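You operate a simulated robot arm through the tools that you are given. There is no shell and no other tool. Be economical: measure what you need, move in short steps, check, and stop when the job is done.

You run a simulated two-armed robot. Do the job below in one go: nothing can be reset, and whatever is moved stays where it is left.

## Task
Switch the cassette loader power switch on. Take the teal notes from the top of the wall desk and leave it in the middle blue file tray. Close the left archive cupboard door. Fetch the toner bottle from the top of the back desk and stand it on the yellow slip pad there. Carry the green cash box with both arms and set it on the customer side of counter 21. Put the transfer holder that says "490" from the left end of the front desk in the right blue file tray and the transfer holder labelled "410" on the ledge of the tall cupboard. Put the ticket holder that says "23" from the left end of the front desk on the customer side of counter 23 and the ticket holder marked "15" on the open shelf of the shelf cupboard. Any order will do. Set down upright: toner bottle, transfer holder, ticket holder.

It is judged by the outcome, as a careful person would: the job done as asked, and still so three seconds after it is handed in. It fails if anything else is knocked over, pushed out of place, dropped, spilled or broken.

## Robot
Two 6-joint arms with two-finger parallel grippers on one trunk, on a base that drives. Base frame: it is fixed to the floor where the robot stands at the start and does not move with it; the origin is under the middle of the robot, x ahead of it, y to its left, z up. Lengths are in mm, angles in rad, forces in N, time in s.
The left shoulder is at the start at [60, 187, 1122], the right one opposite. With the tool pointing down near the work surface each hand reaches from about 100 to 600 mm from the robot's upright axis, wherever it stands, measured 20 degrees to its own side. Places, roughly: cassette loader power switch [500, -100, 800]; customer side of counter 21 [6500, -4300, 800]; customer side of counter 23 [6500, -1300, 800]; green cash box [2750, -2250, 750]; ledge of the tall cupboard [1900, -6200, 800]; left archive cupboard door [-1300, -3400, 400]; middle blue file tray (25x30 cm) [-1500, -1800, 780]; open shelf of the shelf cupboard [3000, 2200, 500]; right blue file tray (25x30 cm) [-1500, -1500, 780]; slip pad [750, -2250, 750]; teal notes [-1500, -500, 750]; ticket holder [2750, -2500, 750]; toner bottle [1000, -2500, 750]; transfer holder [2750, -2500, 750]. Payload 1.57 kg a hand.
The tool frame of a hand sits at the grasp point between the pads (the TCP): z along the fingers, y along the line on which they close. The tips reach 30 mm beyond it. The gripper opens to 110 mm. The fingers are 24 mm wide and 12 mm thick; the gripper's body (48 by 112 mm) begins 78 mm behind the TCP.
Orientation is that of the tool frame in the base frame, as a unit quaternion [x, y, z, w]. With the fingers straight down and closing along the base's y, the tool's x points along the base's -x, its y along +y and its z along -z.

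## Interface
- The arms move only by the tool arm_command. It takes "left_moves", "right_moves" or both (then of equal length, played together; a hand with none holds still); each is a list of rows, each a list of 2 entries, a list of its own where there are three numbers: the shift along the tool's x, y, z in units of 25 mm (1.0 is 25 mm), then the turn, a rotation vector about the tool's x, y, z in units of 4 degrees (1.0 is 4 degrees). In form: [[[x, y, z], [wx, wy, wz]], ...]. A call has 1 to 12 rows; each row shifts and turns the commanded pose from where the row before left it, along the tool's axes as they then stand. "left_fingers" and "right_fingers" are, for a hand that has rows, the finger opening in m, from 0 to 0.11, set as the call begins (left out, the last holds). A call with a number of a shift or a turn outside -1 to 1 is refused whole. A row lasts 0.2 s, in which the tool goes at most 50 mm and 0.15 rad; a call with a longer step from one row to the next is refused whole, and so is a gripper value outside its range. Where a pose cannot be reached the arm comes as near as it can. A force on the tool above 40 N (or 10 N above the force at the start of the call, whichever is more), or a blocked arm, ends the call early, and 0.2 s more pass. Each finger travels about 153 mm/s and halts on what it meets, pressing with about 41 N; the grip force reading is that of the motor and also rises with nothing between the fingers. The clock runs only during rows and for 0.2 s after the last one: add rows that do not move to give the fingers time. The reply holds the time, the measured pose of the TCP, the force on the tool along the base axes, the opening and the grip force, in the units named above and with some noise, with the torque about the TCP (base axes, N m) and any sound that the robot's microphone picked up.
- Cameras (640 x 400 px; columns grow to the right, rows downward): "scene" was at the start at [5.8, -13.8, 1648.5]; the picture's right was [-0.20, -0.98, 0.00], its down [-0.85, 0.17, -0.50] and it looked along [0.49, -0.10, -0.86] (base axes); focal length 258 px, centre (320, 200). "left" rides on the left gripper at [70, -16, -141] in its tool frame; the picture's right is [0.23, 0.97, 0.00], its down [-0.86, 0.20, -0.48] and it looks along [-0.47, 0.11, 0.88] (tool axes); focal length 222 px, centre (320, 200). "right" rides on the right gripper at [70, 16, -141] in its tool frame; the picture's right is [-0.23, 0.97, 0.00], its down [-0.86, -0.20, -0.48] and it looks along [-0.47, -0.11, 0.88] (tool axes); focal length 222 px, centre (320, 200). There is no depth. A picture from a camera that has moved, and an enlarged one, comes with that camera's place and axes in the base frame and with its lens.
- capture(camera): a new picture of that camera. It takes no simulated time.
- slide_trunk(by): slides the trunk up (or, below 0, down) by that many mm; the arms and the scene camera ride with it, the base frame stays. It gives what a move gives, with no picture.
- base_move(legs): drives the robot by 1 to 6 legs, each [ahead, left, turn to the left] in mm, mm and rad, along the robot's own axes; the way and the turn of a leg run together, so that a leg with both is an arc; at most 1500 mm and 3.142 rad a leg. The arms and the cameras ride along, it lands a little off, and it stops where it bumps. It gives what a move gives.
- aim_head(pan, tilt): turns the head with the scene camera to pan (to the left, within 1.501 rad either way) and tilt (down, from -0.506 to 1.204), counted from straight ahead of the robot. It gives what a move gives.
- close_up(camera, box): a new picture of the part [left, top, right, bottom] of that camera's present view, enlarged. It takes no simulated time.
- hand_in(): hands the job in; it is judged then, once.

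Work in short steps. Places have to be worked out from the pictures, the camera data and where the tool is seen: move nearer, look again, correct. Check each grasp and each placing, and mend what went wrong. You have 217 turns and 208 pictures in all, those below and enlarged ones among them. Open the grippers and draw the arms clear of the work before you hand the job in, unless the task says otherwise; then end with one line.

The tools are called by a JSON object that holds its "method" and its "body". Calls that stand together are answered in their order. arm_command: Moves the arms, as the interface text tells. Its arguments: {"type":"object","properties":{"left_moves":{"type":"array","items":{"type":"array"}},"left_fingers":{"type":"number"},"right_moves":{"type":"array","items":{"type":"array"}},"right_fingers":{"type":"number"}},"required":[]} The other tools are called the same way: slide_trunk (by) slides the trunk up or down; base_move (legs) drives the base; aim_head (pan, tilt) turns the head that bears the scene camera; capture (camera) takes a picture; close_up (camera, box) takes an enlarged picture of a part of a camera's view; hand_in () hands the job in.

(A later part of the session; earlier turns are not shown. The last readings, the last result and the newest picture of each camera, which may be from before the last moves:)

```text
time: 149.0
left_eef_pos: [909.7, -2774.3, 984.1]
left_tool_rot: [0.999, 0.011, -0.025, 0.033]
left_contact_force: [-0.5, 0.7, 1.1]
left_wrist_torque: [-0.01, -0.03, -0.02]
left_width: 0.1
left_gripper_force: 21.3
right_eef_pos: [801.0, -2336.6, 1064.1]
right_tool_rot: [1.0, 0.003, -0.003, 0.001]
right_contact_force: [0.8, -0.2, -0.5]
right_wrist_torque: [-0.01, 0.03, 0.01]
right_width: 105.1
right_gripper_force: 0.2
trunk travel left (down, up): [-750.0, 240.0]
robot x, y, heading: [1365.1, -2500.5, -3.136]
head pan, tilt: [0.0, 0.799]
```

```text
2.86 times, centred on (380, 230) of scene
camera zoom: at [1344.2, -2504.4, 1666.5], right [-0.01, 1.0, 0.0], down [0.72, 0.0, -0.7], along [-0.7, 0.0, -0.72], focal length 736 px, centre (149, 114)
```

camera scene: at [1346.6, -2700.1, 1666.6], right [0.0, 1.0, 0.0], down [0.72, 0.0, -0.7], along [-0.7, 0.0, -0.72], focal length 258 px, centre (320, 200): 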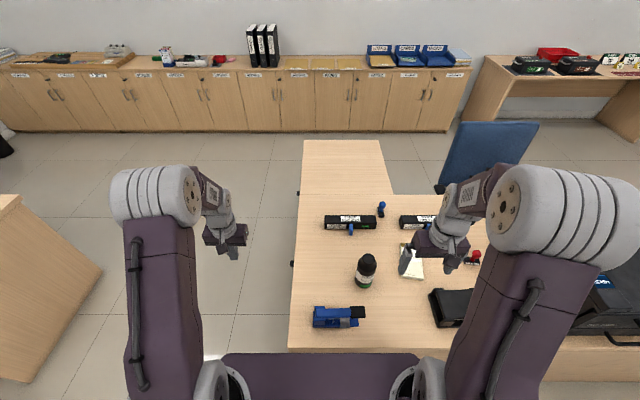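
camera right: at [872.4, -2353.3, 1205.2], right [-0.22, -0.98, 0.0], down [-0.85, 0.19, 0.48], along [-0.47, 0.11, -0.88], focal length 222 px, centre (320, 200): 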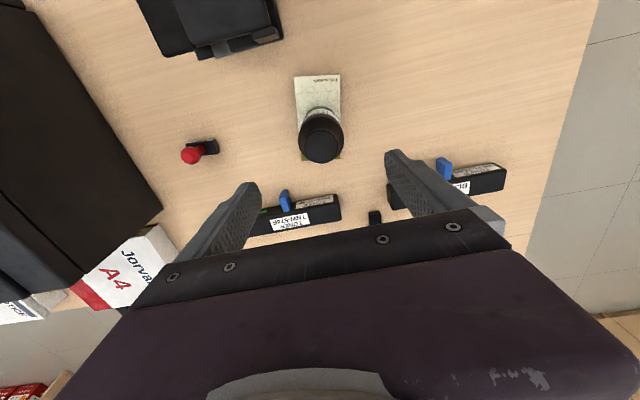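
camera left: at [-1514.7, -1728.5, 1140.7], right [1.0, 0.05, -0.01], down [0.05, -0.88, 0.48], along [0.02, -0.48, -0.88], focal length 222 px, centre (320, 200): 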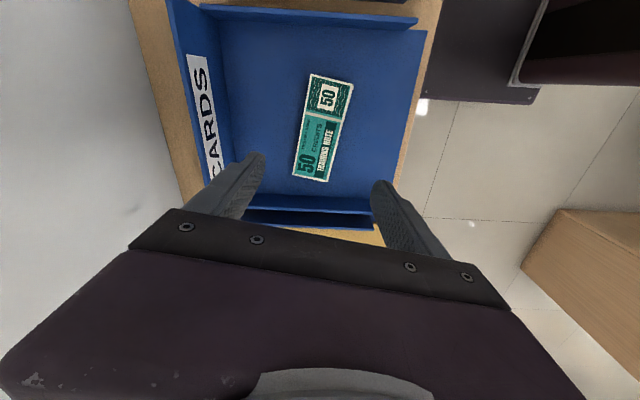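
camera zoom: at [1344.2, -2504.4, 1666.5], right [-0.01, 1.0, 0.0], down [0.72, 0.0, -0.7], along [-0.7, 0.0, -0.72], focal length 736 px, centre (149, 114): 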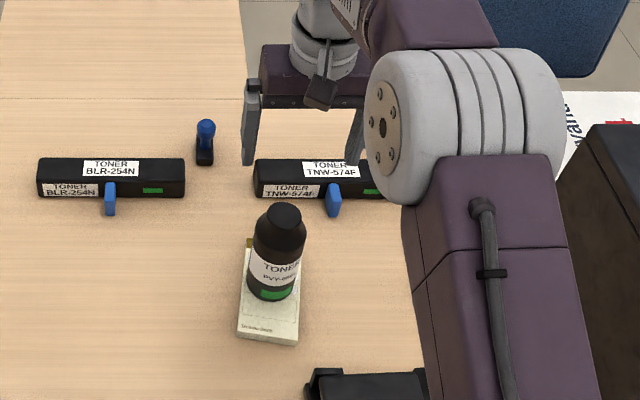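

The toner stands upright on the pad. I draw the right hand back, open the left, back off and turn to face the front desk.

{"method": "arm_command", "body": {"right_moves": [[[1, 0.5, 0], [0, 0, 0]], [[1, 0.5, 0], [0, 0, 0]], [[1, 0.5, 0], [0, 0, 0]], [[1, 0, 0], [0, 0, 0]], [[1, 0, 0], [0, 0, 0]], [[1, 0, 0], [0, 0, 0]], [[1, 0, 0], [0, 0, 0]], [[1, 0, 0], [0, 0, 0]]], "left_moves": [[[1, 0, 0], [0, 0, 0]], [[1, 0, 0], [0, 0, 0]], [[1, 0, 0], [0, 0, 0]], [[0.5, 0, -0.5], [0, 0, 0]], [[0, 0, -0.5], [0, 0, 0]], [[0, 0, -0.5], [0, 0, 0]], [[0, 0, -0.5], [0, 0, 0]], [[0, 0, -0.5], [0, 0, 0]]], "left_fingers": 0.11}}

{"method": "base_move", "body": {"legs": [[-250, 0, 0], [0, 0, 3.14]]}}

{"method": "aim_head", "body": {"pan": 0.0, "tilt": 0.6}}

{"method": "capture", "body": {"camera": "scene"}}

```text
time: 150.8
left_eef_pos: [1001.1, -2766.4, 1045.3]
left_tool_rot: [0.999, 0.011, -0.025, 0.032]
left_contact_force: [0.2, -0.1, 0.2]
left_wrist_torque: [0.0, 0.0, -0.04]
left_width: 110.2
left_gripper_force: 0.0
right_eef_pos: [1002.4, -2373.3, 1062.7]
right_tool_rot: [1.0, 0.004, -0.003, 0.001]
right_contact_force: [0.4, 0.9, 0.2]
right_wrist_torque: [-0.03, 0.03, 0.04]
right_width: 104.9
right_gripper_force: 0.1
trunk travel left (down, up): [-750.0, 240.0]
robot x, y, heading: [1364.9, -2505.9, -3.133]
head pan, tilt: [0.0, 0.799]
```

```text
time: 159.8
left_eef_pos: [1989.5, -2257.7, 1043.8]
left_tool_rot: [0.013, 0.999, 0.032, 0.025]
left_contact_force: [-1.1, 0.0, -0.3]
left_wrist_torque: [0.0, -0.03, 0.0]
left_width: 110.0
left_gripper_force: 0.0
right_eef_pos: [1968.8, -2650.8, 1060.7]
right_tool_rot: [0.023, 1.0, 0.0, 0.002]
right_contact_force: [-0.3, -0.7, -0.2]
right_wrist_torque: [0.0, 0.0, -0.03]
right_width: 105.3
right_gripper_force: 0.1
trunk travel left (down, up): [-750.0, 240.0]
robot x, y, heading: [1613.6, -2503.2, -0.044]
head pan, tilt: [0.0, 0.799]
```

```text
time: 160.6
left_eef_pos: [1988.8, -2258.6, 1044.2]
left_tool_rot: [0.014, 0.999, 0.032, 0.025]
left_contact_force: [-0.4, -0.1, 0.8]
left_wrist_torque: [0.0, 0.01, 0.0]
left_width: 110.3
left_gripper_force: 0.0
right_eef_pos: [1968.9, -2651.8, 1063.3]
right_tool_rot: [0.022, 1.0, 0.001, 0.003]
right_contact_force: [0.7, -0.3, -0.1]
right_wrist_torque: [0.0, -0.03, -0.02]
right_width: 105.0
right_gripper_force: 0.1
trunk travel left (down, up): [-750.0, 240.0]
robot x, y, heading: [1612.2, -2507.2, -0.047]
head pan, tilt: [0.0, 0.6]
```

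```text
159 pictures are left
camera scene: at [1640.9, -2504.7, 1683.4], right [-0.05, -1.0, 0.0], down [-0.56, 0.03, -0.82], along [0.82, -0.04, -0.57], focal length 258 px, centre (320, 200)
```

scene: 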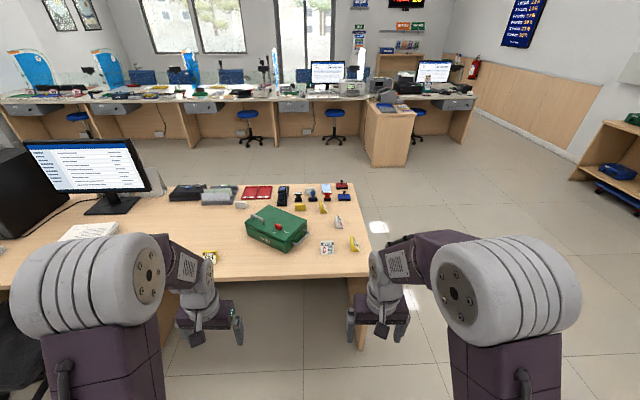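

Front desk's near edge is x ≈ 2405. I zoom in on its end with the green cash box and the small holders.

{"method": "close_up", "body": {"camera": "scene", "box": [180, 170, 380, 290]}}

```text
3.20 times, centred on (280, 230) of scene
camera zoom: at [1640.9, -2504.7, 1683.4], right [-0.05, -1.0, 0.0], down [-0.56, 0.03, -0.82], along [0.82, -0.04, -0.57], focal length 824 px, centre (448, 104)
```

zoom: 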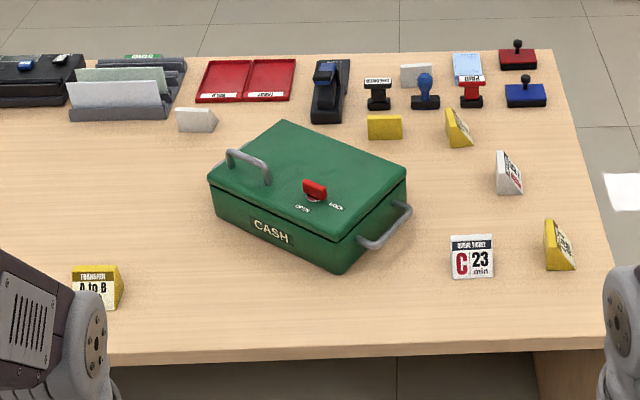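

Several tent-shaped holders (yellow transfer, white queue-ticket) stand around the cash box. I drive closer to read them.

{"method": "base_move", "body": {"legs": [[0, 0, 0.045], [400, -80, 0]]}}

{"method": "aim_head", "body": {"pan": 0.0, "tilt": 0.8}}

{"method": "capture", "body": {"camera": "scene"}}

{"method": "close_up", "body": {"camera": "scene", "box": [200, 140, 400, 265]}}

```text
time: 163.5
left_eef_pos: [2373.7, -2319.5, 1043.5]
left_tool_rot: [-0.009, 0.999, 0.033, 0.024]
left_contact_force: [-0.4, -0.5, 1.0]
left_wrist_torque: [-0.01, -0.02, -0.02]
left_width: 110.0
left_gripper_force: 0.1
right_eef_pos: [2373.2, -2713.5, 1062.6]
right_tool_rot: [-0.001, 1.0, 0.0, 0.003]
right_contact_force: [-0.5, 0.2, 0.1]
right_wrist_torque: [0.0, 0.01, 0.01]
right_width: 105.2
right_gripper_force: 0.0
trunk travel left (down, up): [-750.0, 240.0]
robot x, y, heading: [2010.7, -2583.4, 0.0]
head pan, tilt: [0.0, 0.6]
```

```text
time: 164.2
left_eef_pos: [2376.0, -2320.2, 1043.4]
left_tool_rot: [-0.008, 0.999, 0.034, 0.024]
left_contact_force: [1.2, 0.1, -0.3]
left_wrist_torque: [-0.01, -0.01, 0.0]
left_width: 110.0
left_gripper_force: 0.0
right_eef_pos: [2373.9, -2714.3, 1060.5]
right_tool_rot: [-0.002, 1.0, 0.001, 0.003]
right_contact_force: [1.0, -0.3, 0.2]
right_wrist_torque: [-0.01, 0.03, -0.02]
right_width: 105.2
right_gripper_force: 0.0
trunk travel left (down, up): [-750.0, 240.0]
robot x, y, heading: [2009.0, -2580.3, 0.006]
head pan, tilt: [0.0, 0.799]
```

```text
157 pictures are left
camera scene: at [2031.9, -2583.3, 1666.6], right [0.0, -1.0, 0.0], down [-0.72, 0.0, -0.7], along [0.7, 0.0, -0.72], focal length 258 px, centre (320, 200)
```

scene: 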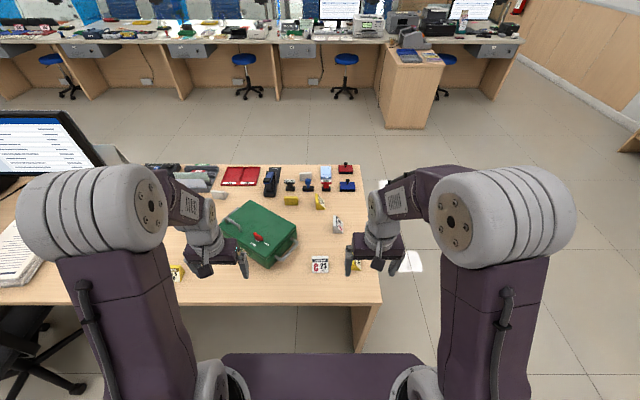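

```text
3.20 times, centred on (300, 202) of scene
camera zoom: at [2031.9, -2583.3, 1666.6], right [0.0, -1.0, 0.0], down [-0.72, 0.0, -0.7], along [0.7, 0.0, -0.72], focal length 824 px, centre (384, 192)
```

zoom: 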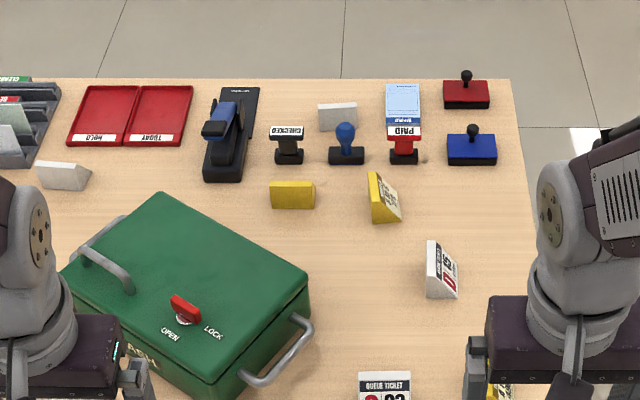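

I zoom more on the side-facing ones and look with the right wrist camera.

{"method": "close_up", "body": {"camera": "scene", "box": [300, 190, 350, 240]}}

{"method": "capture", "body": {"camera": "right"}}

{"method": "capture", "body": {"camera": "left"}}

```text
8.00 times, centred on (325, 215) of scene
camera zoom: at [2031.9, -2583.3, 1666.6], right [0.0, -1.0, 0.0], down [-0.72, 0.0, -0.7], along [0.7, 0.0, -0.72], focal length 2060 px, centre (280, 80)
```

zoom: 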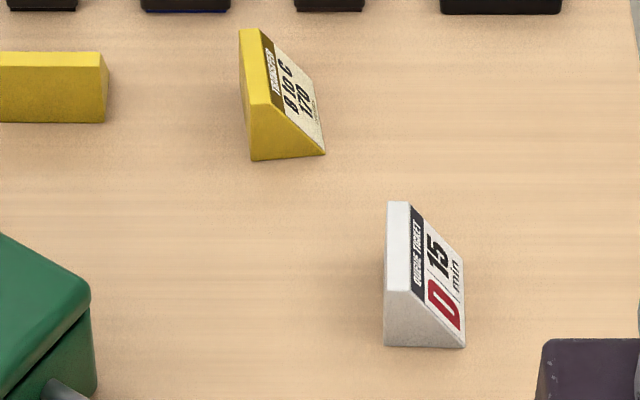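

```text
154 pictures are left
camera right: at [2304.2, -2698.5, 1202.7], right [0.23, 0.97, 0.0], down [0.85, -0.2, 0.48], along [0.47, -0.11, -0.88], focal length 222 px, centre (320, 200)
```

right: 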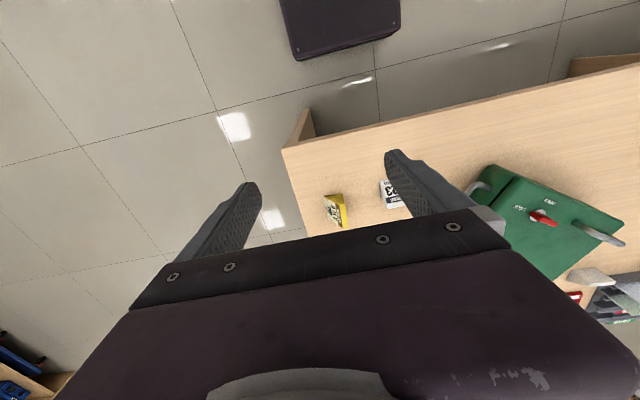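

```text
153 pictures are left
camera left: at [2300.4, -2346.8, 1180.4], right [-0.25, 0.97, 0.05], down [0.83, 0.18, 0.53], along [0.5, 0.17, -0.85], focal length 222 px, centre (320, 200)
```

left: 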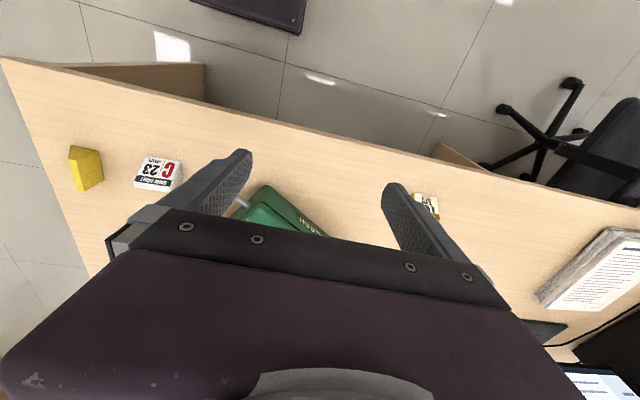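

W3 is "D 15", W4 is "C 23", Y2 is "B to C 170". I zoom on the remaining yellow ones in view.

{"method": "close_up", "body": {"camera": "right", "box": [315, 175, 415, 235]}}

{"method": "close_up", "body": {"camera": "left", "box": [390, 170, 470, 230]}}

{"method": "close_up", "body": {"camera": "scene", "box": [150, 250, 210, 290]}}

```text
6.40 times, centred on (365, 205) of right
camera zoom: at [2304.2, -2698.5, 1202.7], right [0.23, 0.97, 0.0], down [0.85, -0.2, 0.48], along [0.47, -0.11, -0.88], focal length 1422 px, centre (32, 168)
```

zoom: 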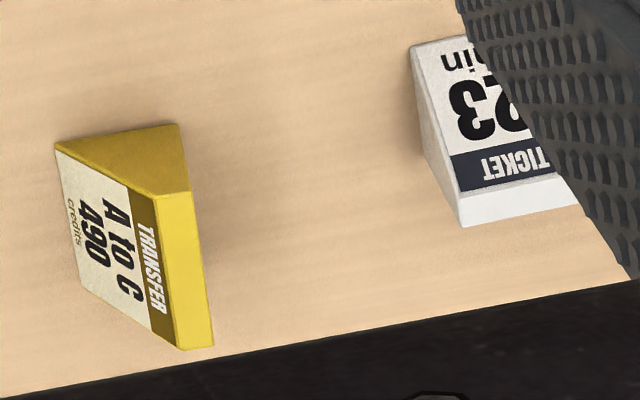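

```text
6.67 times, centred on (430, 200) of left
camera zoom: at [2300.4, -2346.8, 1180.4], right [-0.25, 0.97, 0.05], down [0.83, 0.18, 0.53], along [0.5, 0.17, -0.85], focal length 1481 px, centre (-413, 200)
```

zoom: 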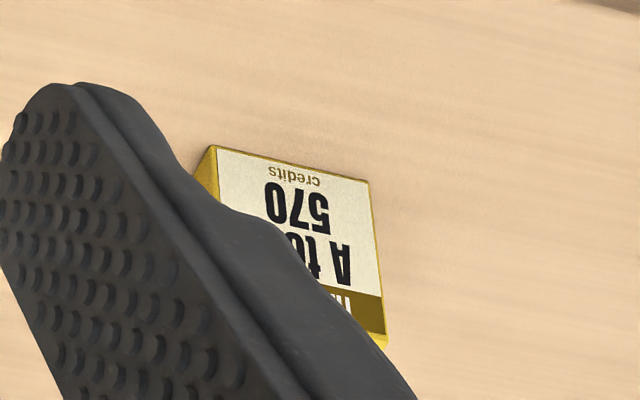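

```text
10.00 times, centred on (180, 270) of scene
camera zoom: at [2031.9, -2583.3, 1666.6], right [0.0, -1.0, 0.0], down [-0.72, 0.0, -0.7], along [0.7, 0.0, -0.72], focal length 2575 px, centre (1720, -500)
```

zoom: 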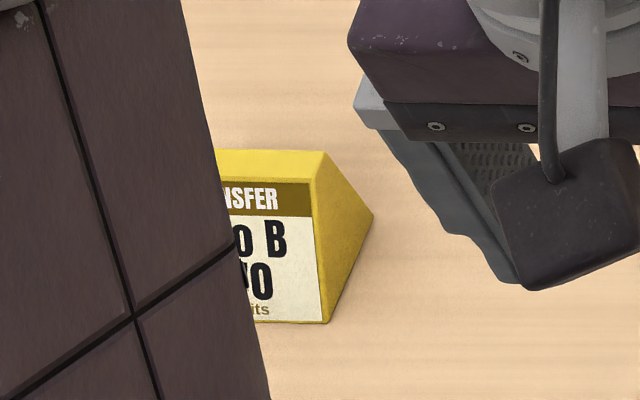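

"A to C 490" is the yellow one at about [2566, -2726], so "410" should be among the ones facing away. I start with ticket "23" at about [2540, -2584] using the left hand: straighten that hand and position the base.

{"method": "base_move", "body": {"legs": [[100, -134, 0]]}}

{"method": "arm_command", "body": {"left_moves": [[[0, 0, 0], [0.97, 0.69, 0.23]], [[0, -0.9, 0.5], [0, 0, 0]], [[0, -0.9, 0.5], [0, 0, 0]], [[0, -0.9, 0.5], [0, 0, 0]], [[-0.5, -0.9, 0], [0, 0, 0]], [[-0.5, -0.9, 0], [0, 0, 0]], [[0, 0, 0], [0, 0, 0]]]}}

{"method": "capture", "body": {"camera": "left"}}

{"method": "capture", "body": {"camera": "scene"}}

```text
time: 165.7
left_eef_pos: [2476.8, -2452.3, 1043.5]
left_tool_rot: [-0.008, 0.999, 0.033, 0.025]
left_contact_force: [-0.3, 0.3, -0.6]
left_wrist_torque: [-0.02, 0.0, -0.01]
left_width: 110.1
left_gripper_force: 0.2
right_eef_pos: [2473.6, -2845.1, 1063.0]
right_tool_rot: [0.0, 1.0, 0.0, 0.004]
right_contact_force: [-0.4, 0.2, -0.6]
right_wrist_torque: [0.0, -0.02, 0.01]
right_width: 105.0
right_gripper_force: 0.0
trunk travel left (down, up): [-750.0, 240.0]
robot x, y, heading: [2109.6, -2712.2, 0.0]
head pan, tilt: [0.0, 0.799]
```

```text
time: 167.2
left_eef_pos: [2503.2, -2565.7, 1006.6]
left_tool_rot: [-0.001, 1.0, -0.001, 0.0]
left_contact_force: [0.1, 0.0, 0.1]
left_wrist_torque: [-0.04, 0.01, -0.01]
left_width: 109.8
left_gripper_force: 0.1
right_eef_pos: [2474.4, -2846.2, 1062.2]
right_tool_rot: [0.0, 1.0, 0.001, 0.002]
right_contact_force: [0.1, -0.1, -0.7]
right_wrist_torque: [0.0, -0.03, 0.01]
right_width: 105.1
right_gripper_force: 0.0
trunk travel left (down, up): [-750.0, 240.0]
robot x, y, heading: [2112.6, -2712.1, -0.002]
head pan, tilt: [0.0, 0.799]
```

```text
149 pictures are left
camera left: at [2433.8, -2581.2, 1148.4], right [-0.23, 0.97, 0.0], down [0.85, 0.2, 0.48], along [0.47, 0.11, -0.88], focal length 222 px, centre (320, 200)
```

left: 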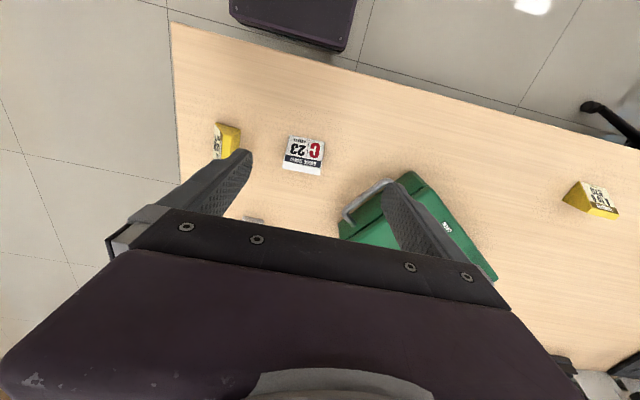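

```text
148 pictures are left
camera scene: at [2132.3, -2714.2, 1666.6], right [0.0, -1.0, 0.0], down [-0.72, 0.0, -0.7], along [0.7, 0.0, -0.72], focal length 258 px, centre (320, 200)
```

scene: 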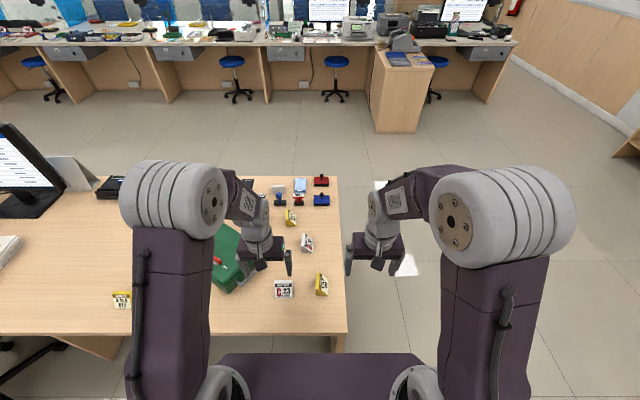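

{"method": "close_up", "body": {"camera": "left", "box": [200, 110, 360, 230]}}

{"method": "close_up", "body": {"camera": "scene", "box": [250, 210, 350, 310]}}

```text
3.33 times, centred on (280, 170) of left
camera zoom: at [2433.8, -2581.2, 1148.4], right [-0.23, 0.97, 0.0], down [0.85, 0.2, 0.48], along [0.47, 0.11, -0.88], focal length 740 px, centre (453, 300)
```

zoom: 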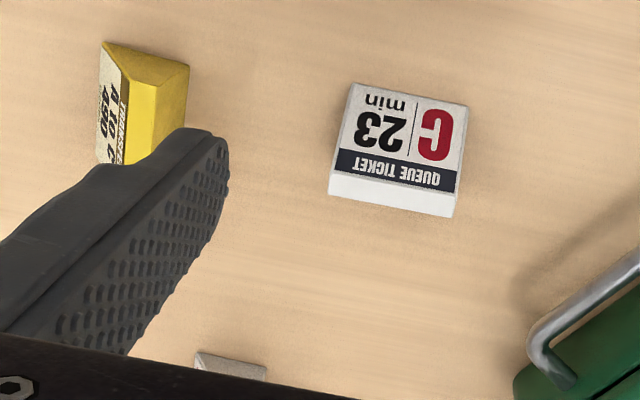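

```text
4.00 times, centred on (300, 260) of scene
camera zoom: at [2132.3, -2714.2, 1666.6], right [0.0, -1.0, 0.0], down [-0.72, 0.0, -0.7], along [0.7, 0.0, -0.72], focal length 1030 px, centre (400, -40)
```

zoom: 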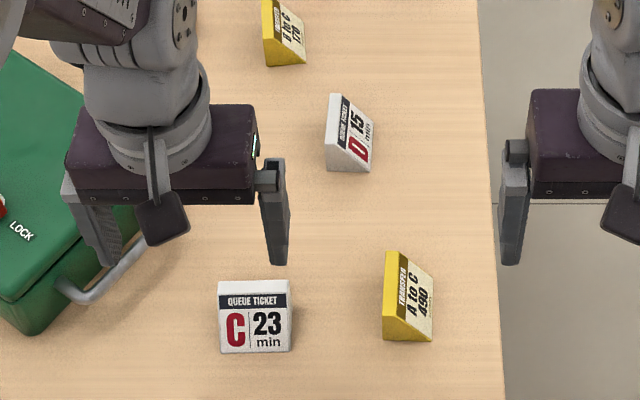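

Ticket "C 23" measures 62 mm wide along y, centre about [2556, -2581], aligned with the hand. I descend with the fingers at 90 mm.

{"method": "arm_command", "body": {"left_moves": [[[-0.45, -0.12, 1], [0, 0, 0]], [[-0.45, -0.12, 1], [0, 0, 0]], [[-0.45, -0.12, 1], [0, 0, 0]], [[-0.45, -0.12, 1], [0, 0, 0]], [[-0.45, -0.12, 1], [0, 0, 0]], [[0, 0, 1], [0, 0, 0]], [[0, 0, 1], [0, 0, 0]], [[0, 0, 0], [0, 0, 0]]], "left_fingers": 0.09}}

{"method": "capture", "body": {"camera": "left"}}

{"method": "close_up", "body": {"camera": "scene", "box": [250, 210, 350, 310]}}

```text
time: 169.1
left_eef_pos: [2559.4, -2581.6, 831.5]
left_tool_rot: [0.0, 1.0, -0.001, 0.0]
left_contact_force: [0.3, -0.8, 1.0]
left_wrist_torque: [0.07, 0.0, -0.01]
left_width: 90.1
left_gripper_force: 0.1
right_eef_pos: [2474.4, -2847.0, 1063.8]
right_tool_rot: [0.0, 1.0, 0.001, 0.004]
right_contact_force: [-0.1, -1.0, -0.2]
right_wrist_torque: [-0.02, 0.01, -0.02]
right_width: 105.1
right_gripper_force: 0.1
trunk travel left (down, up): [-750.0, 240.0]
robot x, y, heading: [2109.7, -2713.8, -0.003]
head pan, tilt: [0.0, 0.799]
```

```text
145 pictures are left
camera left: at [2489.4, -2596.8, 971.9], right [-0.23, 0.97, 0.0], down [0.85, 0.2, 0.48], along [0.47, 0.11, -0.88], focal length 222 px, centre (320, 200)
```

left: 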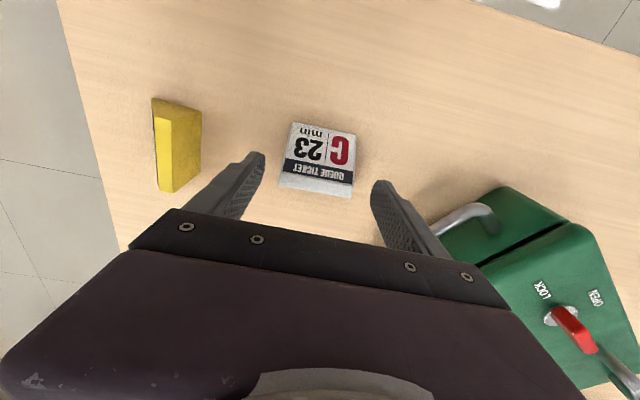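

```text
4.00 times, centred on (300, 260) of scene
camera zoom: at [2132.4, -2715.2, 1666.6], right [0.0, -1.0, 0.0], down [-0.72, 0.0, -0.7], along [0.7, 0.0, -0.72], focal length 1030 px, centre (400, -40)
```

zoom: 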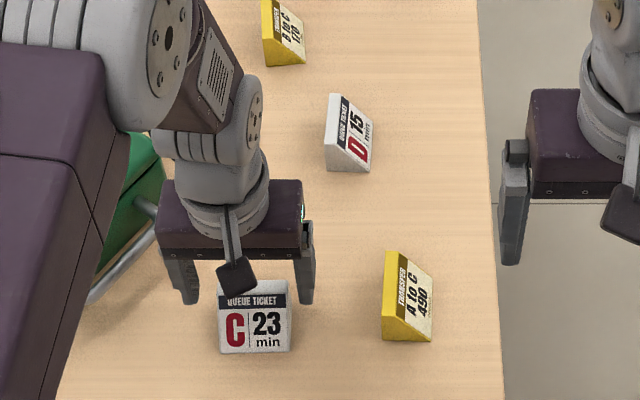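

Aligned. I lower to just over the desk and close.

{"method": "arm_command", "body": {"left_moves": [[[0, 0, 1], [0, 0, 0]], [[0, 0, 0.8], [0, 0, 0]], [[0, 0, 0], [0, 0, 0]]]}}

{"method": "arm_command", "body": {"left_moves": [[[0, 0, 0], [0, 0, 0]], [[0, 0, 0], [0, 0, 0]], [[0, 0, 0], [0, 0, 0]]], "left_fingers": 0.045}}

{"method": "arm_command", "body": {"left_moves": [[[0, 0, -0.4], [0, 0, 0]], [[0, 0, -1], [0, 0, 0]], [[0, 0, -1], [0, 0, 0]], [[0, 0, -1], [0, 0, 0]], [[0, 0, -1], [0, 0, 0]], [[0, 0, -1], [0, 0, 0]], [[0, 0, -1], [0, 0, 0]], [[0, 0, -1], [0, 0, 0]], [[0, 0, -1], [0, 0, 0]]]}}

{"method": "capture", "body": {"camera": "left"}}

```text
time: 169.8
left_eef_pos: [2558.0, -2581.8, 784.9]
left_tool_rot: [-0.001, 1.0, -0.002, -0.001]
left_contact_force: [-1.0, -0.6, -0.2]
left_wrist_torque: [0.01, -0.03, -0.03]
left_width: 90.1
left_gripper_force: 0.0
right_eef_pos: [2474.6, -2847.3, 1061.8]
right_tool_rot: [0.0, 1.0, 0.001, 0.003]
right_contact_force: [0.3, -0.1, 0.1]
right_wrist_torque: [0.01, -0.01, 0.02]
right_width: 105.1
right_gripper_force: 0.0
trunk travel left (down, up): [-750.0, 240.0]
robot x, y, heading: [2115.7, -2718.0, -0.001]
head pan, tilt: [0.0, 0.799]
```

```text
time: 170.7
left_eef_pos: [2558.9, -2581.2, 785.7]
left_tool_rot: [0.0, 1.0, -0.001, 0.001]
left_contact_force: [0.5, 0.5, 0.7]
left_wrist_torque: [-0.04, 0.0, 0.0]
left_width: 63.5
left_gripper_force: 41.7
right_eef_pos: [2474.9, -2846.8, 1062.8]
right_tool_rot: [0.0, 1.0, 0.001, 0.003]
right_contact_force: [0.0, 0.2, 0.1]
right_wrist_torque: [-0.02, -0.01, -0.04]
right_width: 105.1
right_gripper_force: 0.0
trunk travel left (down, up): [-750.0, 240.0]
robot x, y, heading: [2110.9, -2715.2, -0.006]
head pan, tilt: [0.0, 0.799]
```

```text
time: 172.7
left_eef_pos: [2558.1, -2580.7, 997.1]
left_tool_rot: [-0.001, 1.0, -0.001, 0.0]
left_contact_force: [-0.4, 0.0, -1.3]
left_wrist_torque: [-0.01, -0.01, -0.02]
left_width: 63.3
left_gripper_force: 40.9
right_eef_pos: [2473.8, -2846.8, 1062.3]
right_tool_rot: [0.0, 1.0, 0.001, 0.003]
right_contact_force: [-0.1, -0.1, -0.2]
right_wrist_torque: [0.02, 0.02, 0.03]
right_width: 105.1
right_gripper_force: 0.1
trunk travel left (down, up): [-750.0, 240.0]
robot x, y, heading: [2113.4, -2712.4, 0.004]
head pan, tilt: [0.0, 0.799]
```

```text
143 pictures are left
camera left: at [2488.6, -2597.1, 1138.4], right [-0.23, 0.97, 0.0], down [0.85, 0.2, 0.48], along [0.47, 0.11, -0.88], focal length 222 px, centre (320, 200)
```

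left: 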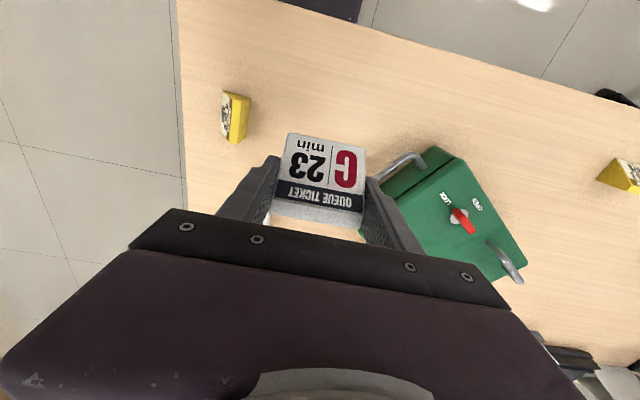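

Ticket 23 is held. Now round to the desk's south end for ticket "15" with the right hand.

{"method": "base_move", "body": {"legs": [[-170, 0, 0], [0, -600, 0], [670, 0, 0], [0, 0, 1.571], [150, 0, 0]]}}

{"method": "capture", "body": {"camera": "scene"}}

{"method": "capture", "body": {"camera": "right"}}

```text
time: 185.3
left_eef_pos: [2458.4, -2726.0, 998.2]
left_tool_rot: [0.721, -0.693, 0.0, -0.002]
left_contact_force: [-0.3, 0.0, -0.8]
left_wrist_torque: [0.0, 0.0, -0.01]
left_width: 63.2
left_gripper_force: 41.1
right_eef_pos: [2727.8, -2798.2, 1061.6]
right_tool_rot: [0.721, -0.693, -0.002, -0.003]
right_contact_force: [0.8, 0.2, 0.1]
right_wrist_torque: [-0.01, -0.02, -0.02]
right_width: 105.3
right_gripper_force: 0.0
trunk travel left (down, up): [-750.0, 240.0]
robot x, y, heading: [2609.6, -3164.0, 1.612]
head pan, tilt: [0.0, 0.799]
```

```text
142 pictures are left
camera scene: at [2608.5, -3147.3, 1666.6], right [1.0, 0.04, 0.0], down [0.03, -0.72, -0.7], along [-0.03, 0.7, -0.72], focal length 258 px, centre (320, 200)
```

scene: 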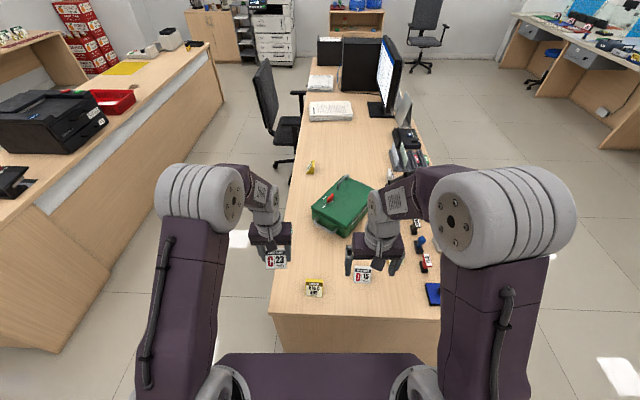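

```text
141 pictures are left
camera right: at [2714.8, -2870.3, 1203.5], right [-0.98, 0.19, 0.0], down [0.17, 0.86, 0.48], along [0.09, 0.48, -0.87], focal length 222 px, centre (320, 200)
```

right: 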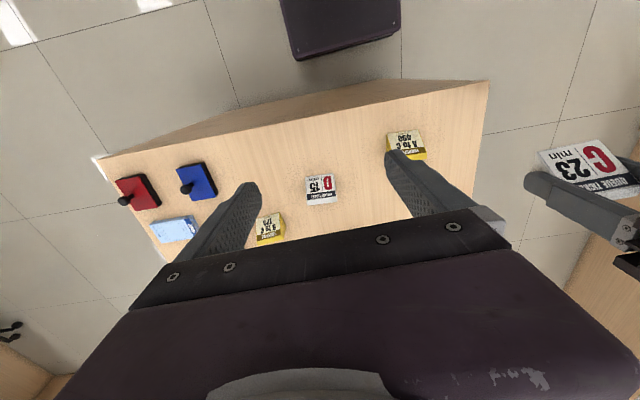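

{"method": "close_up", "body": {"camera": "right", "box": [260, 120, 440, 240]}}

```text
3.33 times, centred on (350, 180) of right
camera zoom: at [2714.8, -2870.3, 1203.5], right [-0.98, 0.19, 0.0], down [0.17, 0.86, 0.48], along [0.09, 0.48, -0.87], focal length 740 px, centre (220, 267)
```

zoom: 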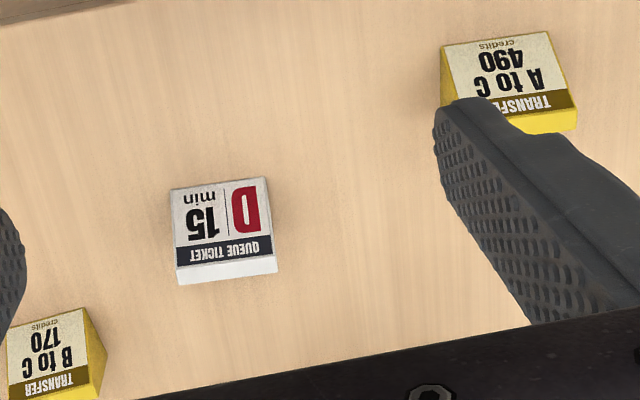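

Ticket "D 15": its front edge centre is at [2751, -2683], so the grasp point is about [2752, -2655], with a 5° turn of the hand. I move above it.

{"method": "arm_command", "body": {"right_moves": [[[-0.71, -0.15, 0.9], [0, 0, 0]], [[-0.71, -0.15, 0.9], [0, 0, 0]], [[-0.71, -0.15, 0.9], [0, 0, 0]], [[-0.71, -0.15, 0.9], [0, 0, 0]], [[-0.71, -0.15, 0.9], [0, 0, 0]], [[-0.71, -0.15, 0.9], [0, 0, 0]], [[-0.71, -0.15, 0.9], [0, 0, 0]], [[-0.71, -0.15, 0.9], [0, 0, 0]], [[0, 0, 0.8], [0, 0, 0.7]], [[0, 0, 0], [0, 0, 0.5]], [[0, 0, 0], [0, 0, 0]]], "right_fingers": 0.09}}

{"method": "close_up", "body": {"camera": "right", "box": [200, 60, 440, 240]}}

```text
time: 187.7
left_eef_pos: [2458.7, -2722.9, 996.2]
left_tool_rot: [0.721, -0.693, 0.001, -0.001]
left_contact_force: [-0.5, 0.1, -1.0]
left_wrist_torque: [-0.01, -0.03, 0.04]
left_width: 63.4
left_gripper_force: 41.3
right_eef_pos: [2751.2, -2651.6, 863.2]
right_tool_rot: [-0.69, 0.723, 0.002, 0.001]
right_contact_force: [0.2, 0.2, -0.4]
right_wrist_torque: [-0.02, 0.02, 0.02]
right_width: 90.0
right_gripper_force: 0.0
trunk travel left (down, up): [-750.0, 240.0]
robot x, y, heading: [2610.0, -3162.8, 1.61]
head pan, tilt: [0.0, 0.799]
```

```text
2.22 times, centred on (320, 150) of right
camera zoom: at [2732.7, -2721.3, 1003.8], right [-0.96, 0.27, 0.0], down [0.24, 0.84, 0.48], along [0.13, 0.47, -0.88], focal length 494 px, centre (320, 311)
```

zoom: 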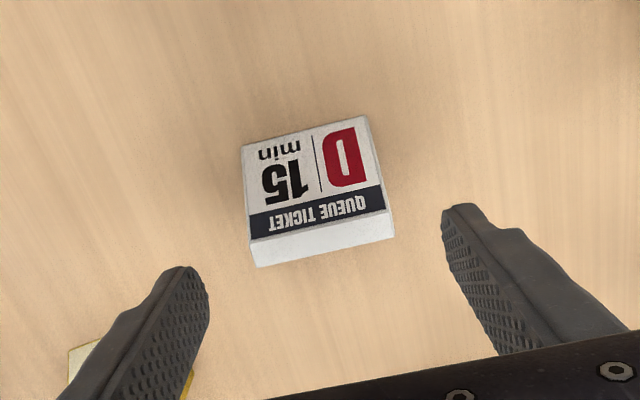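

Aligned within 4 mm. I correct, descend, and grip.

{"method": "arm_command", "body": {"right_moves": [[[0.16, 0, 1], [0, 0, 0]], [[0, 0, 1], [0, 0, 0]], [[0, 0, 1], [0, 0, 0]], [[0, 0, 0.08], [0, 0, 0]], [[0, 0, 0], [0, 0, 0]]]}}

{"method": "arm_command", "body": {"right_moves": [[[0, 0, 0], [0, 0, 0]], [[0, 0, 0], [0, 0, 0]], [[0, 0, 0], [0, 0, 0]]], "right_fingers": 0.045}}

{"method": "arm_command", "body": {"right_moves": [[[0, 0, -0.4], [0, 0, 0]], [[0, 0, -1], [0, 0, 0]], [[0, 0, -1], [0, 0, 0]], [[0, 0, -1], [0, 0, 0]], [[0, 0, -1], [0, 0, 0]], [[0, 0, -1], [0, 0, 0]], [[0, 0, -1], [0, 0, 0]], [[0, 0, -1], [0, 0, 0]], [[0, 0, -1], [0, 0, 0]]]}}

{"method": "capture", "body": {"camera": "right"}}

{"method": "capture", "body": {"camera": "scene"}}

```text
time: 188.9
left_eef_pos: [2458.2, -2723.1, 995.9]
left_tool_rot: [0.722, -0.692, 0.001, -0.001]
left_contact_force: [0.0, 0.2, -0.2]
left_wrist_torque: [-0.02, 0.0, -0.03]
left_width: 63.2
left_gripper_force: 41.6
right_eef_pos: [2750.4, -2655.6, 785.1]
right_tool_rot: [-0.691, 0.723, 0.002, 0.002]
right_contact_force: [0.5, -0.8, 0.4]
right_wrist_torque: [0.01, 0.05, 0.01]
right_width: 90.1
right_gripper_force: 0.0
trunk travel left (down, up): [-750.0, 240.0]
robot x, y, heading: [2605.7, -3165.1, 1.607]
head pan, tilt: [0.0, 0.799]
```

```text
time: 189.7
left_eef_pos: [2458.3, -2724.2, 996.9]
left_tool_rot: [0.721, -0.693, 0.0, -0.001]
left_contact_force: [-0.1, -0.1, -0.6]
left_wrist_torque: [0.03, -0.01, 0.01]
left_width: 63.1
left_gripper_force: 40.8
right_eef_pos: [2751.3, -2656.3, 785.7]
right_tool_rot: [-0.691, 0.723, 0.002, 0.0]
right_contact_force: [0.0, -0.4, 0.1]
right_wrist_torque: [-0.01, 0.03, -0.03]
right_width: 63.4
right_gripper_force: 40.8
trunk travel left (down, up): [-750.0, 240.0]
robot x, y, heading: [2606.6, -3164.0, 1.613]
head pan, tilt: [0.0, 0.799]
```

```text
time: 191.7
left_eef_pos: [2457.3, -2723.6, 996.5]
left_tool_rot: [0.721, -0.693, 0.0, -0.001]
left_contact_force: [-0.5, 0.3, -1.0]
left_wrist_torque: [0.03, 0.02, 0.01]
left_width: 63.4
left_gripper_force: 41.5
right_eef_pos: [2752.9, -2659.4, 995.4]
right_tool_rot: [-0.69, 0.723, 0.003, 0.001]
right_contact_force: [0.6, 0.1, -1.3]
right_wrist_torque: [-0.01, 0.04, 0.0]
right_width: 63.2
right_gripper_force: 40.6
trunk travel left (down, up): [-750.0, 240.0]
robot x, y, heading: [2607.6, -3164.2, 1.609]
head pan, tilt: [0.0, 0.799]
```

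```text
138 pictures are left
camera right: at [2733.8, -2729.7, 1136.3], right [-0.96, 0.27, 0.0], down [0.24, 0.84, 0.48], along [0.13, 0.47, -0.88], focal length 222 px, centre (320, 200)
```

right: 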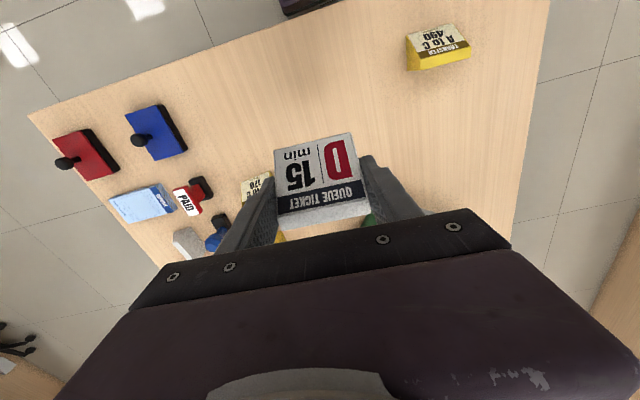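

```text
137 pictures are left
camera scene: at [2608.2, -3145.0, 1666.5], right [1.0, 0.04, 0.0], down [0.03, -0.72, -0.7], along [-0.03, 0.7, -0.72], focal length 258 px, centre (320, 200)
```

scene: 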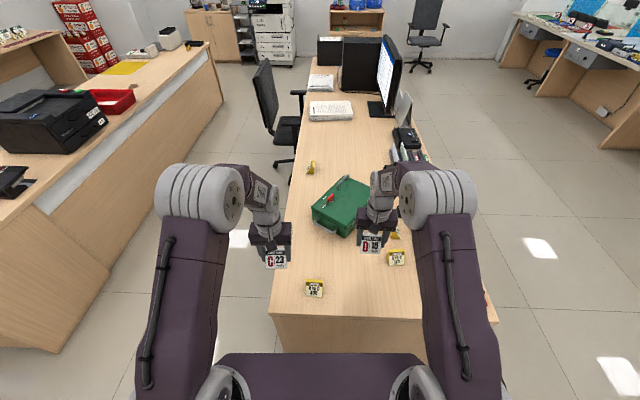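

Both tickets are held. I draw the right hand in, back away and drive toward the counters for a look.

{"method": "arm_command", "body": {"right_moves": [[[1, 0, 0], [0, 0, 0]], [[1, 0, 0], [0, 0, 0]], [[1, 0, 0], [0, 0, 0]], [[1, 0, 0], [0, 0, 0]]]}}

{"method": "base_move", "body": {"legs": [[-250, 0, 0], [0, 0, -1.61], [1500, 0, 0]]}}

{"method": "aim_head", "body": {"pan": 0.4, "tilt": 0.35}}

{"method": "capture", "body": {"camera": "scene"}}

{"method": "aim_head", "body": {"pan": -0.6, "tilt": 0.35}}

{"method": "capture", "body": {"camera": "scene"}}

```text
time: 192.7
left_eef_pos: [2457.5, -2724.4, 997.7]
left_tool_rot: [0.721, -0.693, 0.0, -0.002]
left_contact_force: [-0.2, 0.0, -0.6]
left_wrist_torque: [0.03, 0.0, 0.0]
left_width: 63.5
left_gripper_force: 40.9
right_eef_pos: [2746.4, -2758.7, 994.2]
right_tool_rot: [-0.691, 0.722, 0.002, 0.002]
right_contact_force: [-1.0, -0.5, 0.5]
right_wrist_torque: [0.03, 0.03, 0.0]
right_width: 63.4
right_gripper_force: 40.9
trunk travel left (down, up): [-750.0, 240.0]
robot x, y, heading: [2610.3, -3163.7, 1.612]
head pan, tilt: [0.0, 0.799]
```

```text
time: 205.5
left_eef_pos: [4561.8, -3284.7, 996.0]
left_tool_rot: [0.002, 1.0, -0.001, 0.0]
left_contact_force: [-0.2, 0.1, -0.2]
left_wrist_torque: [0.01, 0.0, 0.01]
left_width: 63.3
left_gripper_force: 41.2
right_eef_pos: [4514.4, -3570.0, 994.7]
right_tool_rot: [0.043, 0.999, 0.001, 0.003]
right_contact_force: [-0.8, 0.0, 0.4]
right_wrist_torque: [0.03, 0.03, -0.06]
right_width: 63.2
right_gripper_force: 40.8
trunk travel left (down, up): [-750.0, 240.0]
robot x, y, heading: [4118.1, -3416.5, -0.006]
head pan, tilt: [0.0, 0.799]
```

```text
time: 206.4
left_eef_pos: [4561.5, -3285.6, 996.2]
left_tool_rot: [0.002, 1.0, -0.002, 0.001]
left_contact_force: [-0.1, 0.0, 0.0]
left_wrist_torque: [0.02, 0.01, -0.02]
left_width: 63.1
left_gripper_force: 41.0
right_eef_pos: [4515.4, -3572.0, 994.0]
right_tool_rot: [0.043, 0.999, 0.001, 0.003]
right_contact_force: [-0.3, -0.3, -1.6]
right_wrist_torque: [0.01, -0.01, 0.0]
right_width: 63.2
right_gripper_force: 40.8
trunk travel left (down, up): [-750.0, 240.0]
robot x, y, heading: [4116.9, -3415.3, -0.004]
head pan, tilt: [0.4, 0.351]
```

```text
136 pictures are left
camera scene: at [4140.9, -3381.0, 1706.1], right [0.38, -0.92, 0.0], down [-0.32, -0.13, -0.94], along [0.87, 0.36, -0.34], focal length 258 px, centre (320, 200)
```

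scene: 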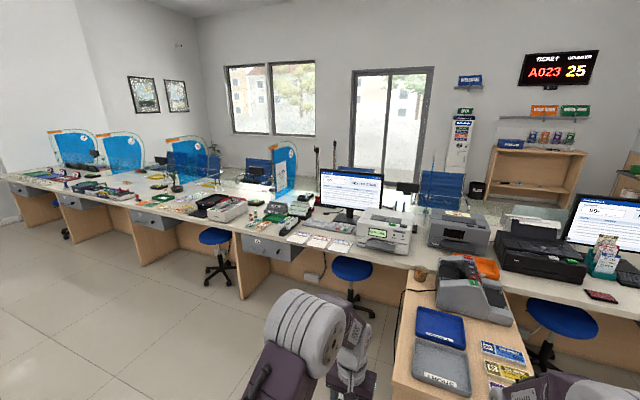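

```text
time: 207.6
left_eef_pos: [4561.6, -3284.3, 995.7]
left_tool_rot: [0.002, 1.0, 0.0, 0.0]
left_contact_force: [-0.3, 1.1, -1.1]
left_wrist_torque: [-0.01, 0.03, 0.01]
left_width: 63.1
left_gripper_force: 40.7
right_eef_pos: [4514.3, -3571.6, 994.7]
right_tool_rot: [0.043, 0.999, 0.0, 0.003]
right_contact_force: [0.1, -0.1, -0.2]
right_wrist_torque: [-0.02, -0.01, 0.0]
right_width: 63.2
right_gripper_force: 41.0
trunk travel left (down, up): [-750.0, 240.0]
robot x, y, heading: [4113.7, -3414.2, -0.008]
head pan, tilt: [-0.6, 0.351]
```

```text
135 pictures are left
camera scene: at [4131.7, -3469.6, 1706.2], right [-0.57, -0.82, 0.0], down [-0.28, 0.2, -0.94], along [0.77, -0.53, -0.34], focal length 258 px, centre (320, 200)
```

scene: 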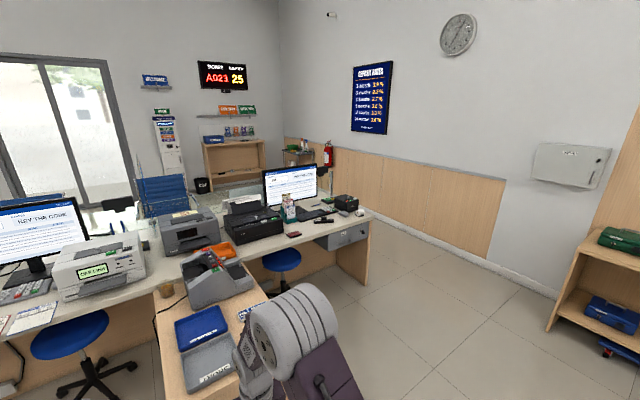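

The counters' south end is at y ≈ -5120 with a ~1.4 m gap to the wall; the customer side must be reached round there. I drive to the gap.

{"method": "base_move", "body": {"legs": [[0, -1500, 0], [0, -350, 0], [900, -430, 0], [1400, 0, 0]]}}

{"method": "aim_head", "body": {"pan": 0.7, "tilt": 0.4}}

{"method": "capture", "body": {"camera": "scene"}}

```text
time: 228.5
left_eef_pos: [6868.9, -5673.2, 997.5]
left_tool_rot: [0.023, 1.0, -0.001, -0.001]
left_contact_force: [0.0, -0.3, -0.4]
left_wrist_torque: [0.01, -0.01, 0.02]
left_width: 63.2
left_gripper_force: 41.1
right_eef_pos: [6810.8, -5958.1, 995.5]
right_tool_rot: [0.064, 0.998, 0.0, 0.003]
right_contact_force: [-0.1, 0.2, -0.4]
right_wrist_torque: [-0.02, -0.02, 0.01]
right_width: 63.3
right_gripper_force: 40.9
trunk travel left (down, up): [-750.0, 240.0]
robot x, y, heading: [6413.2, -5784.6, -0.043]
head pan, tilt: [-0.6, 0.351]
```

```text
time: 229.9
left_eef_pos: [6870.8, -5673.6, 996.7]
left_tool_rot: [0.023, 1.0, -0.001, 0.0]
left_contact_force: [-0.4, -0.5, -1.2]
left_wrist_torque: [-0.01, 0.02, 0.03]
left_width: 63.3
left_gripper_force: 40.9
right_eef_pos: [6811.2, -5958.3, 994.6]
right_tool_rot: [0.065, 0.998, 0.001, 0.002]
right_contact_force: [0.5, -0.7, -0.6]
right_wrist_torque: [-0.05, 0.05, 0.0]
right_width: 63.4
right_gripper_force: 40.8
trunk travel left (down, up): [-750.0, 240.0]
robot x, y, heading: [6415.7, -5786.8, -0.047]
head pan, tilt: [0.7, 0.4]
```

```text
134 pictures are left
camera scene: at [6431.2, -5728.6, 1701.7], right [0.61, -0.79, 0.0], down [-0.31, -0.24, -0.92], along [0.73, 0.56, -0.39], focal length 258 px, centre (320, 200)
```

scene: 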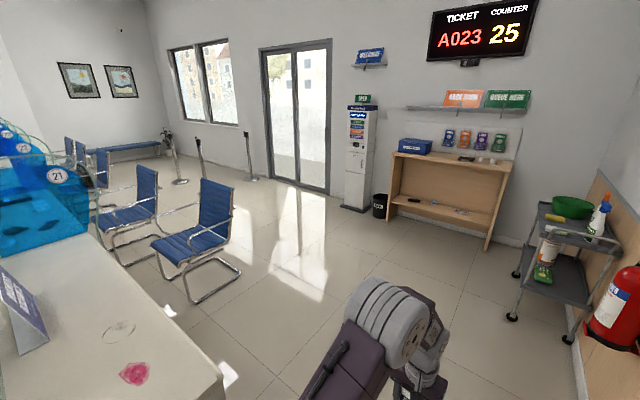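

Chairs stand on the customer side, around x ≈ 7250. I drive a bit further and turn to look along the customer side.

{"method": "base_move", "body": {"legs": [[1200, 60, 0.045], [0, 0, 1.571]]}}

{"method": "aim_head", "body": {"pan": 0.25, "tilt": 0.4}}

{"method": "capture", "body": {"camera": "scene"}}

```text
time: 239.8
left_eef_pos: [7496.2, -5318.8, 995.9]
left_tool_rot: [-0.694, 0.72, 0.0, 0.001]
left_contact_force: [0.0, -0.1, 0.0]
left_wrist_torque: [0.01, 0.0, 0.02]
left_width: 63.2
left_gripper_force: 40.6
right_eef_pos: [7781.6, -5374.8, 994.0]
right_tool_rot: [-0.663, 0.749, 0.003, 0.002]
right_contact_force: [-0.3, -0.2, -0.3]
right_wrist_torque: [0.01, 0.0, -0.03]
right_width: 63.2
right_gripper_force: 40.6
trunk travel left (down, up): [-750.0, 240.0]
robot x, y, heading: [7612.7, -5768.9, 1.535]
head pan, tilt: [0.7, 0.4]
```

```text
time: 240.7
left_eef_pos: [7496.4, -5318.5, 995.7]
left_tool_rot: [-0.694, 0.72, 0.0, 0.0]
left_contact_force: [0.4, -0.8, -0.7]
left_wrist_torque: [0.01, -0.03, -0.02]
left_width: 63.0
left_gripper_force: 41.0
right_eef_pos: [7781.0, -5373.9, 995.5]
right_tool_rot: [-0.663, 0.748, 0.002, 0.001]
right_contact_force: [-0.1, -0.5, -1.5]
right_wrist_torque: [0.02, -0.03, 0.0]
right_width: 62.9
right_gripper_force: 40.7
trunk travel left (down, up): [-750.0, 240.0]
robot x, y, heading: [7613.6, -5770.1, 1.531]
head pan, tilt: [0.25, 0.4]
```

```text
133 pictures are left
camera scene: at [7591.4, -5739.1, 1701.6], right [0.98, 0.21, 0.0], down [0.08, -0.38, -0.92], along [-0.19, 0.9, -0.39], focal length 258 px, centre (320, 200)
```

scene: 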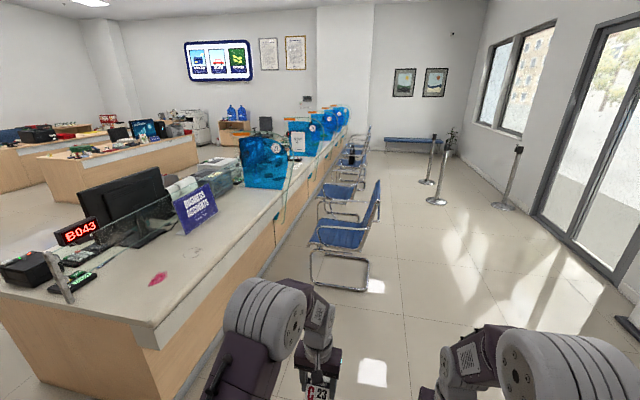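

I zoom in to read the partition numbers.

{"method": "close_up", "body": {"camera": "scene", "box": [220, 90, 400, 230]}}

```text
2.86 times, centred on (310, 160) of scene
camera zoom: at [7591.4, -5739.1, 1701.6], right [0.98, 0.21, 0.0], down [0.08, -0.38, -0.92], along [-0.19, 0.9, -0.39], focal length 736 px, centre (349, 314)
```

zoom: 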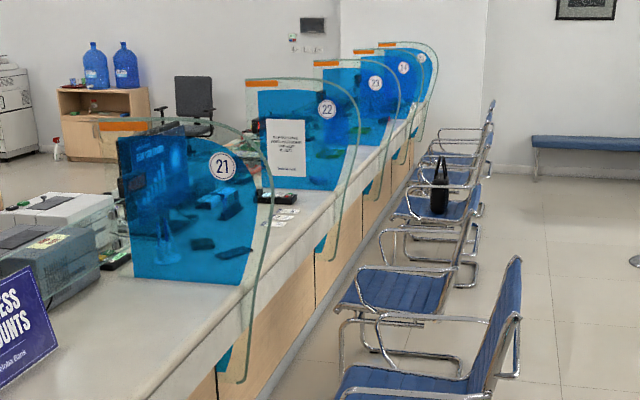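

Numbers 21…25 run away from me, each panel closing its counter on the far side; chairs stand one per counter. I drive along behind the chairs to counter 23.

{"method": "base_move", "body": {"legs": [[0, -390, 0.04], [1500, 0, 0], [1500, 0, 0], [700, 0, 0]]}}

{"method": "aim_head", "body": {"pan": 1.2, "tilt": 0.55}}

{"method": "capture", "body": {"camera": "scene"}}

```text
time: 260.7
left_eef_pos: [7863.0, -1624.3, 996.7]
left_tool_rot: [0.708, -0.707, 0.001, -0.001]
left_contact_force: [-0.3, -0.7, 0.3]
left_wrist_torque: [-0.02, 0.0, 0.0]
left_width: 63.2
left_gripper_force: 41.0
right_eef_pos: [8149.8, -1670.6, 994.5]
right_tool_rot: [-0.677, 0.736, 0.002, 0.001]
right_contact_force: [0.9, 0.0, -1.1]
right_wrist_torque: [-0.02, -0.02, -0.02]
right_width: 63.2
right_gripper_force: 41.1
trunk travel left (down, up): [-750.0, 240.0]
robot x, y, heading: [7998.6, -2072.8, 1.573]
head pan, tilt: [0.25, 0.4]
```

```text
time: 261.9
left_eef_pos: [7863.6, -1624.0, 996.5]
left_tool_rot: [0.708, -0.707, 0.001, -0.001]
left_contact_force: [-0.4, -0.5, -0.1]
left_wrist_torque: [0.02, 0.0, 0.0]
left_width: 63.3
left_gripper_force: 41.4
right_eef_pos: [8149.5, -1669.4, 993.6]
right_tool_rot: [-0.677, 0.736, 0.002, 0.001]
right_contact_force: [0.2, 0.0, 0.4]
right_wrist_torque: [0.02, 0.01, -0.01]
right_width: 63.1
right_gripper_force: 41.2
trunk travel left (down, up): [-750.0, 240.0]
robot x, y, heading: [7996.4, -2070.0, 1.572]
head pan, tilt: [1.201, 0.55]
```

```text
131 pictures are left
camera scene: at [7913.1, -2098.6, 1688.0], right [0.36, 0.93, 0.0], down [0.49, -0.19, -0.85], along [-0.79, 0.31, -0.52], focal length 258 px, centre (320, 200)
```

scene: 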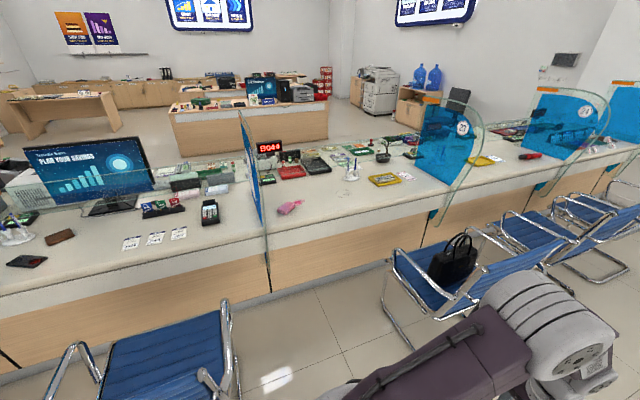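

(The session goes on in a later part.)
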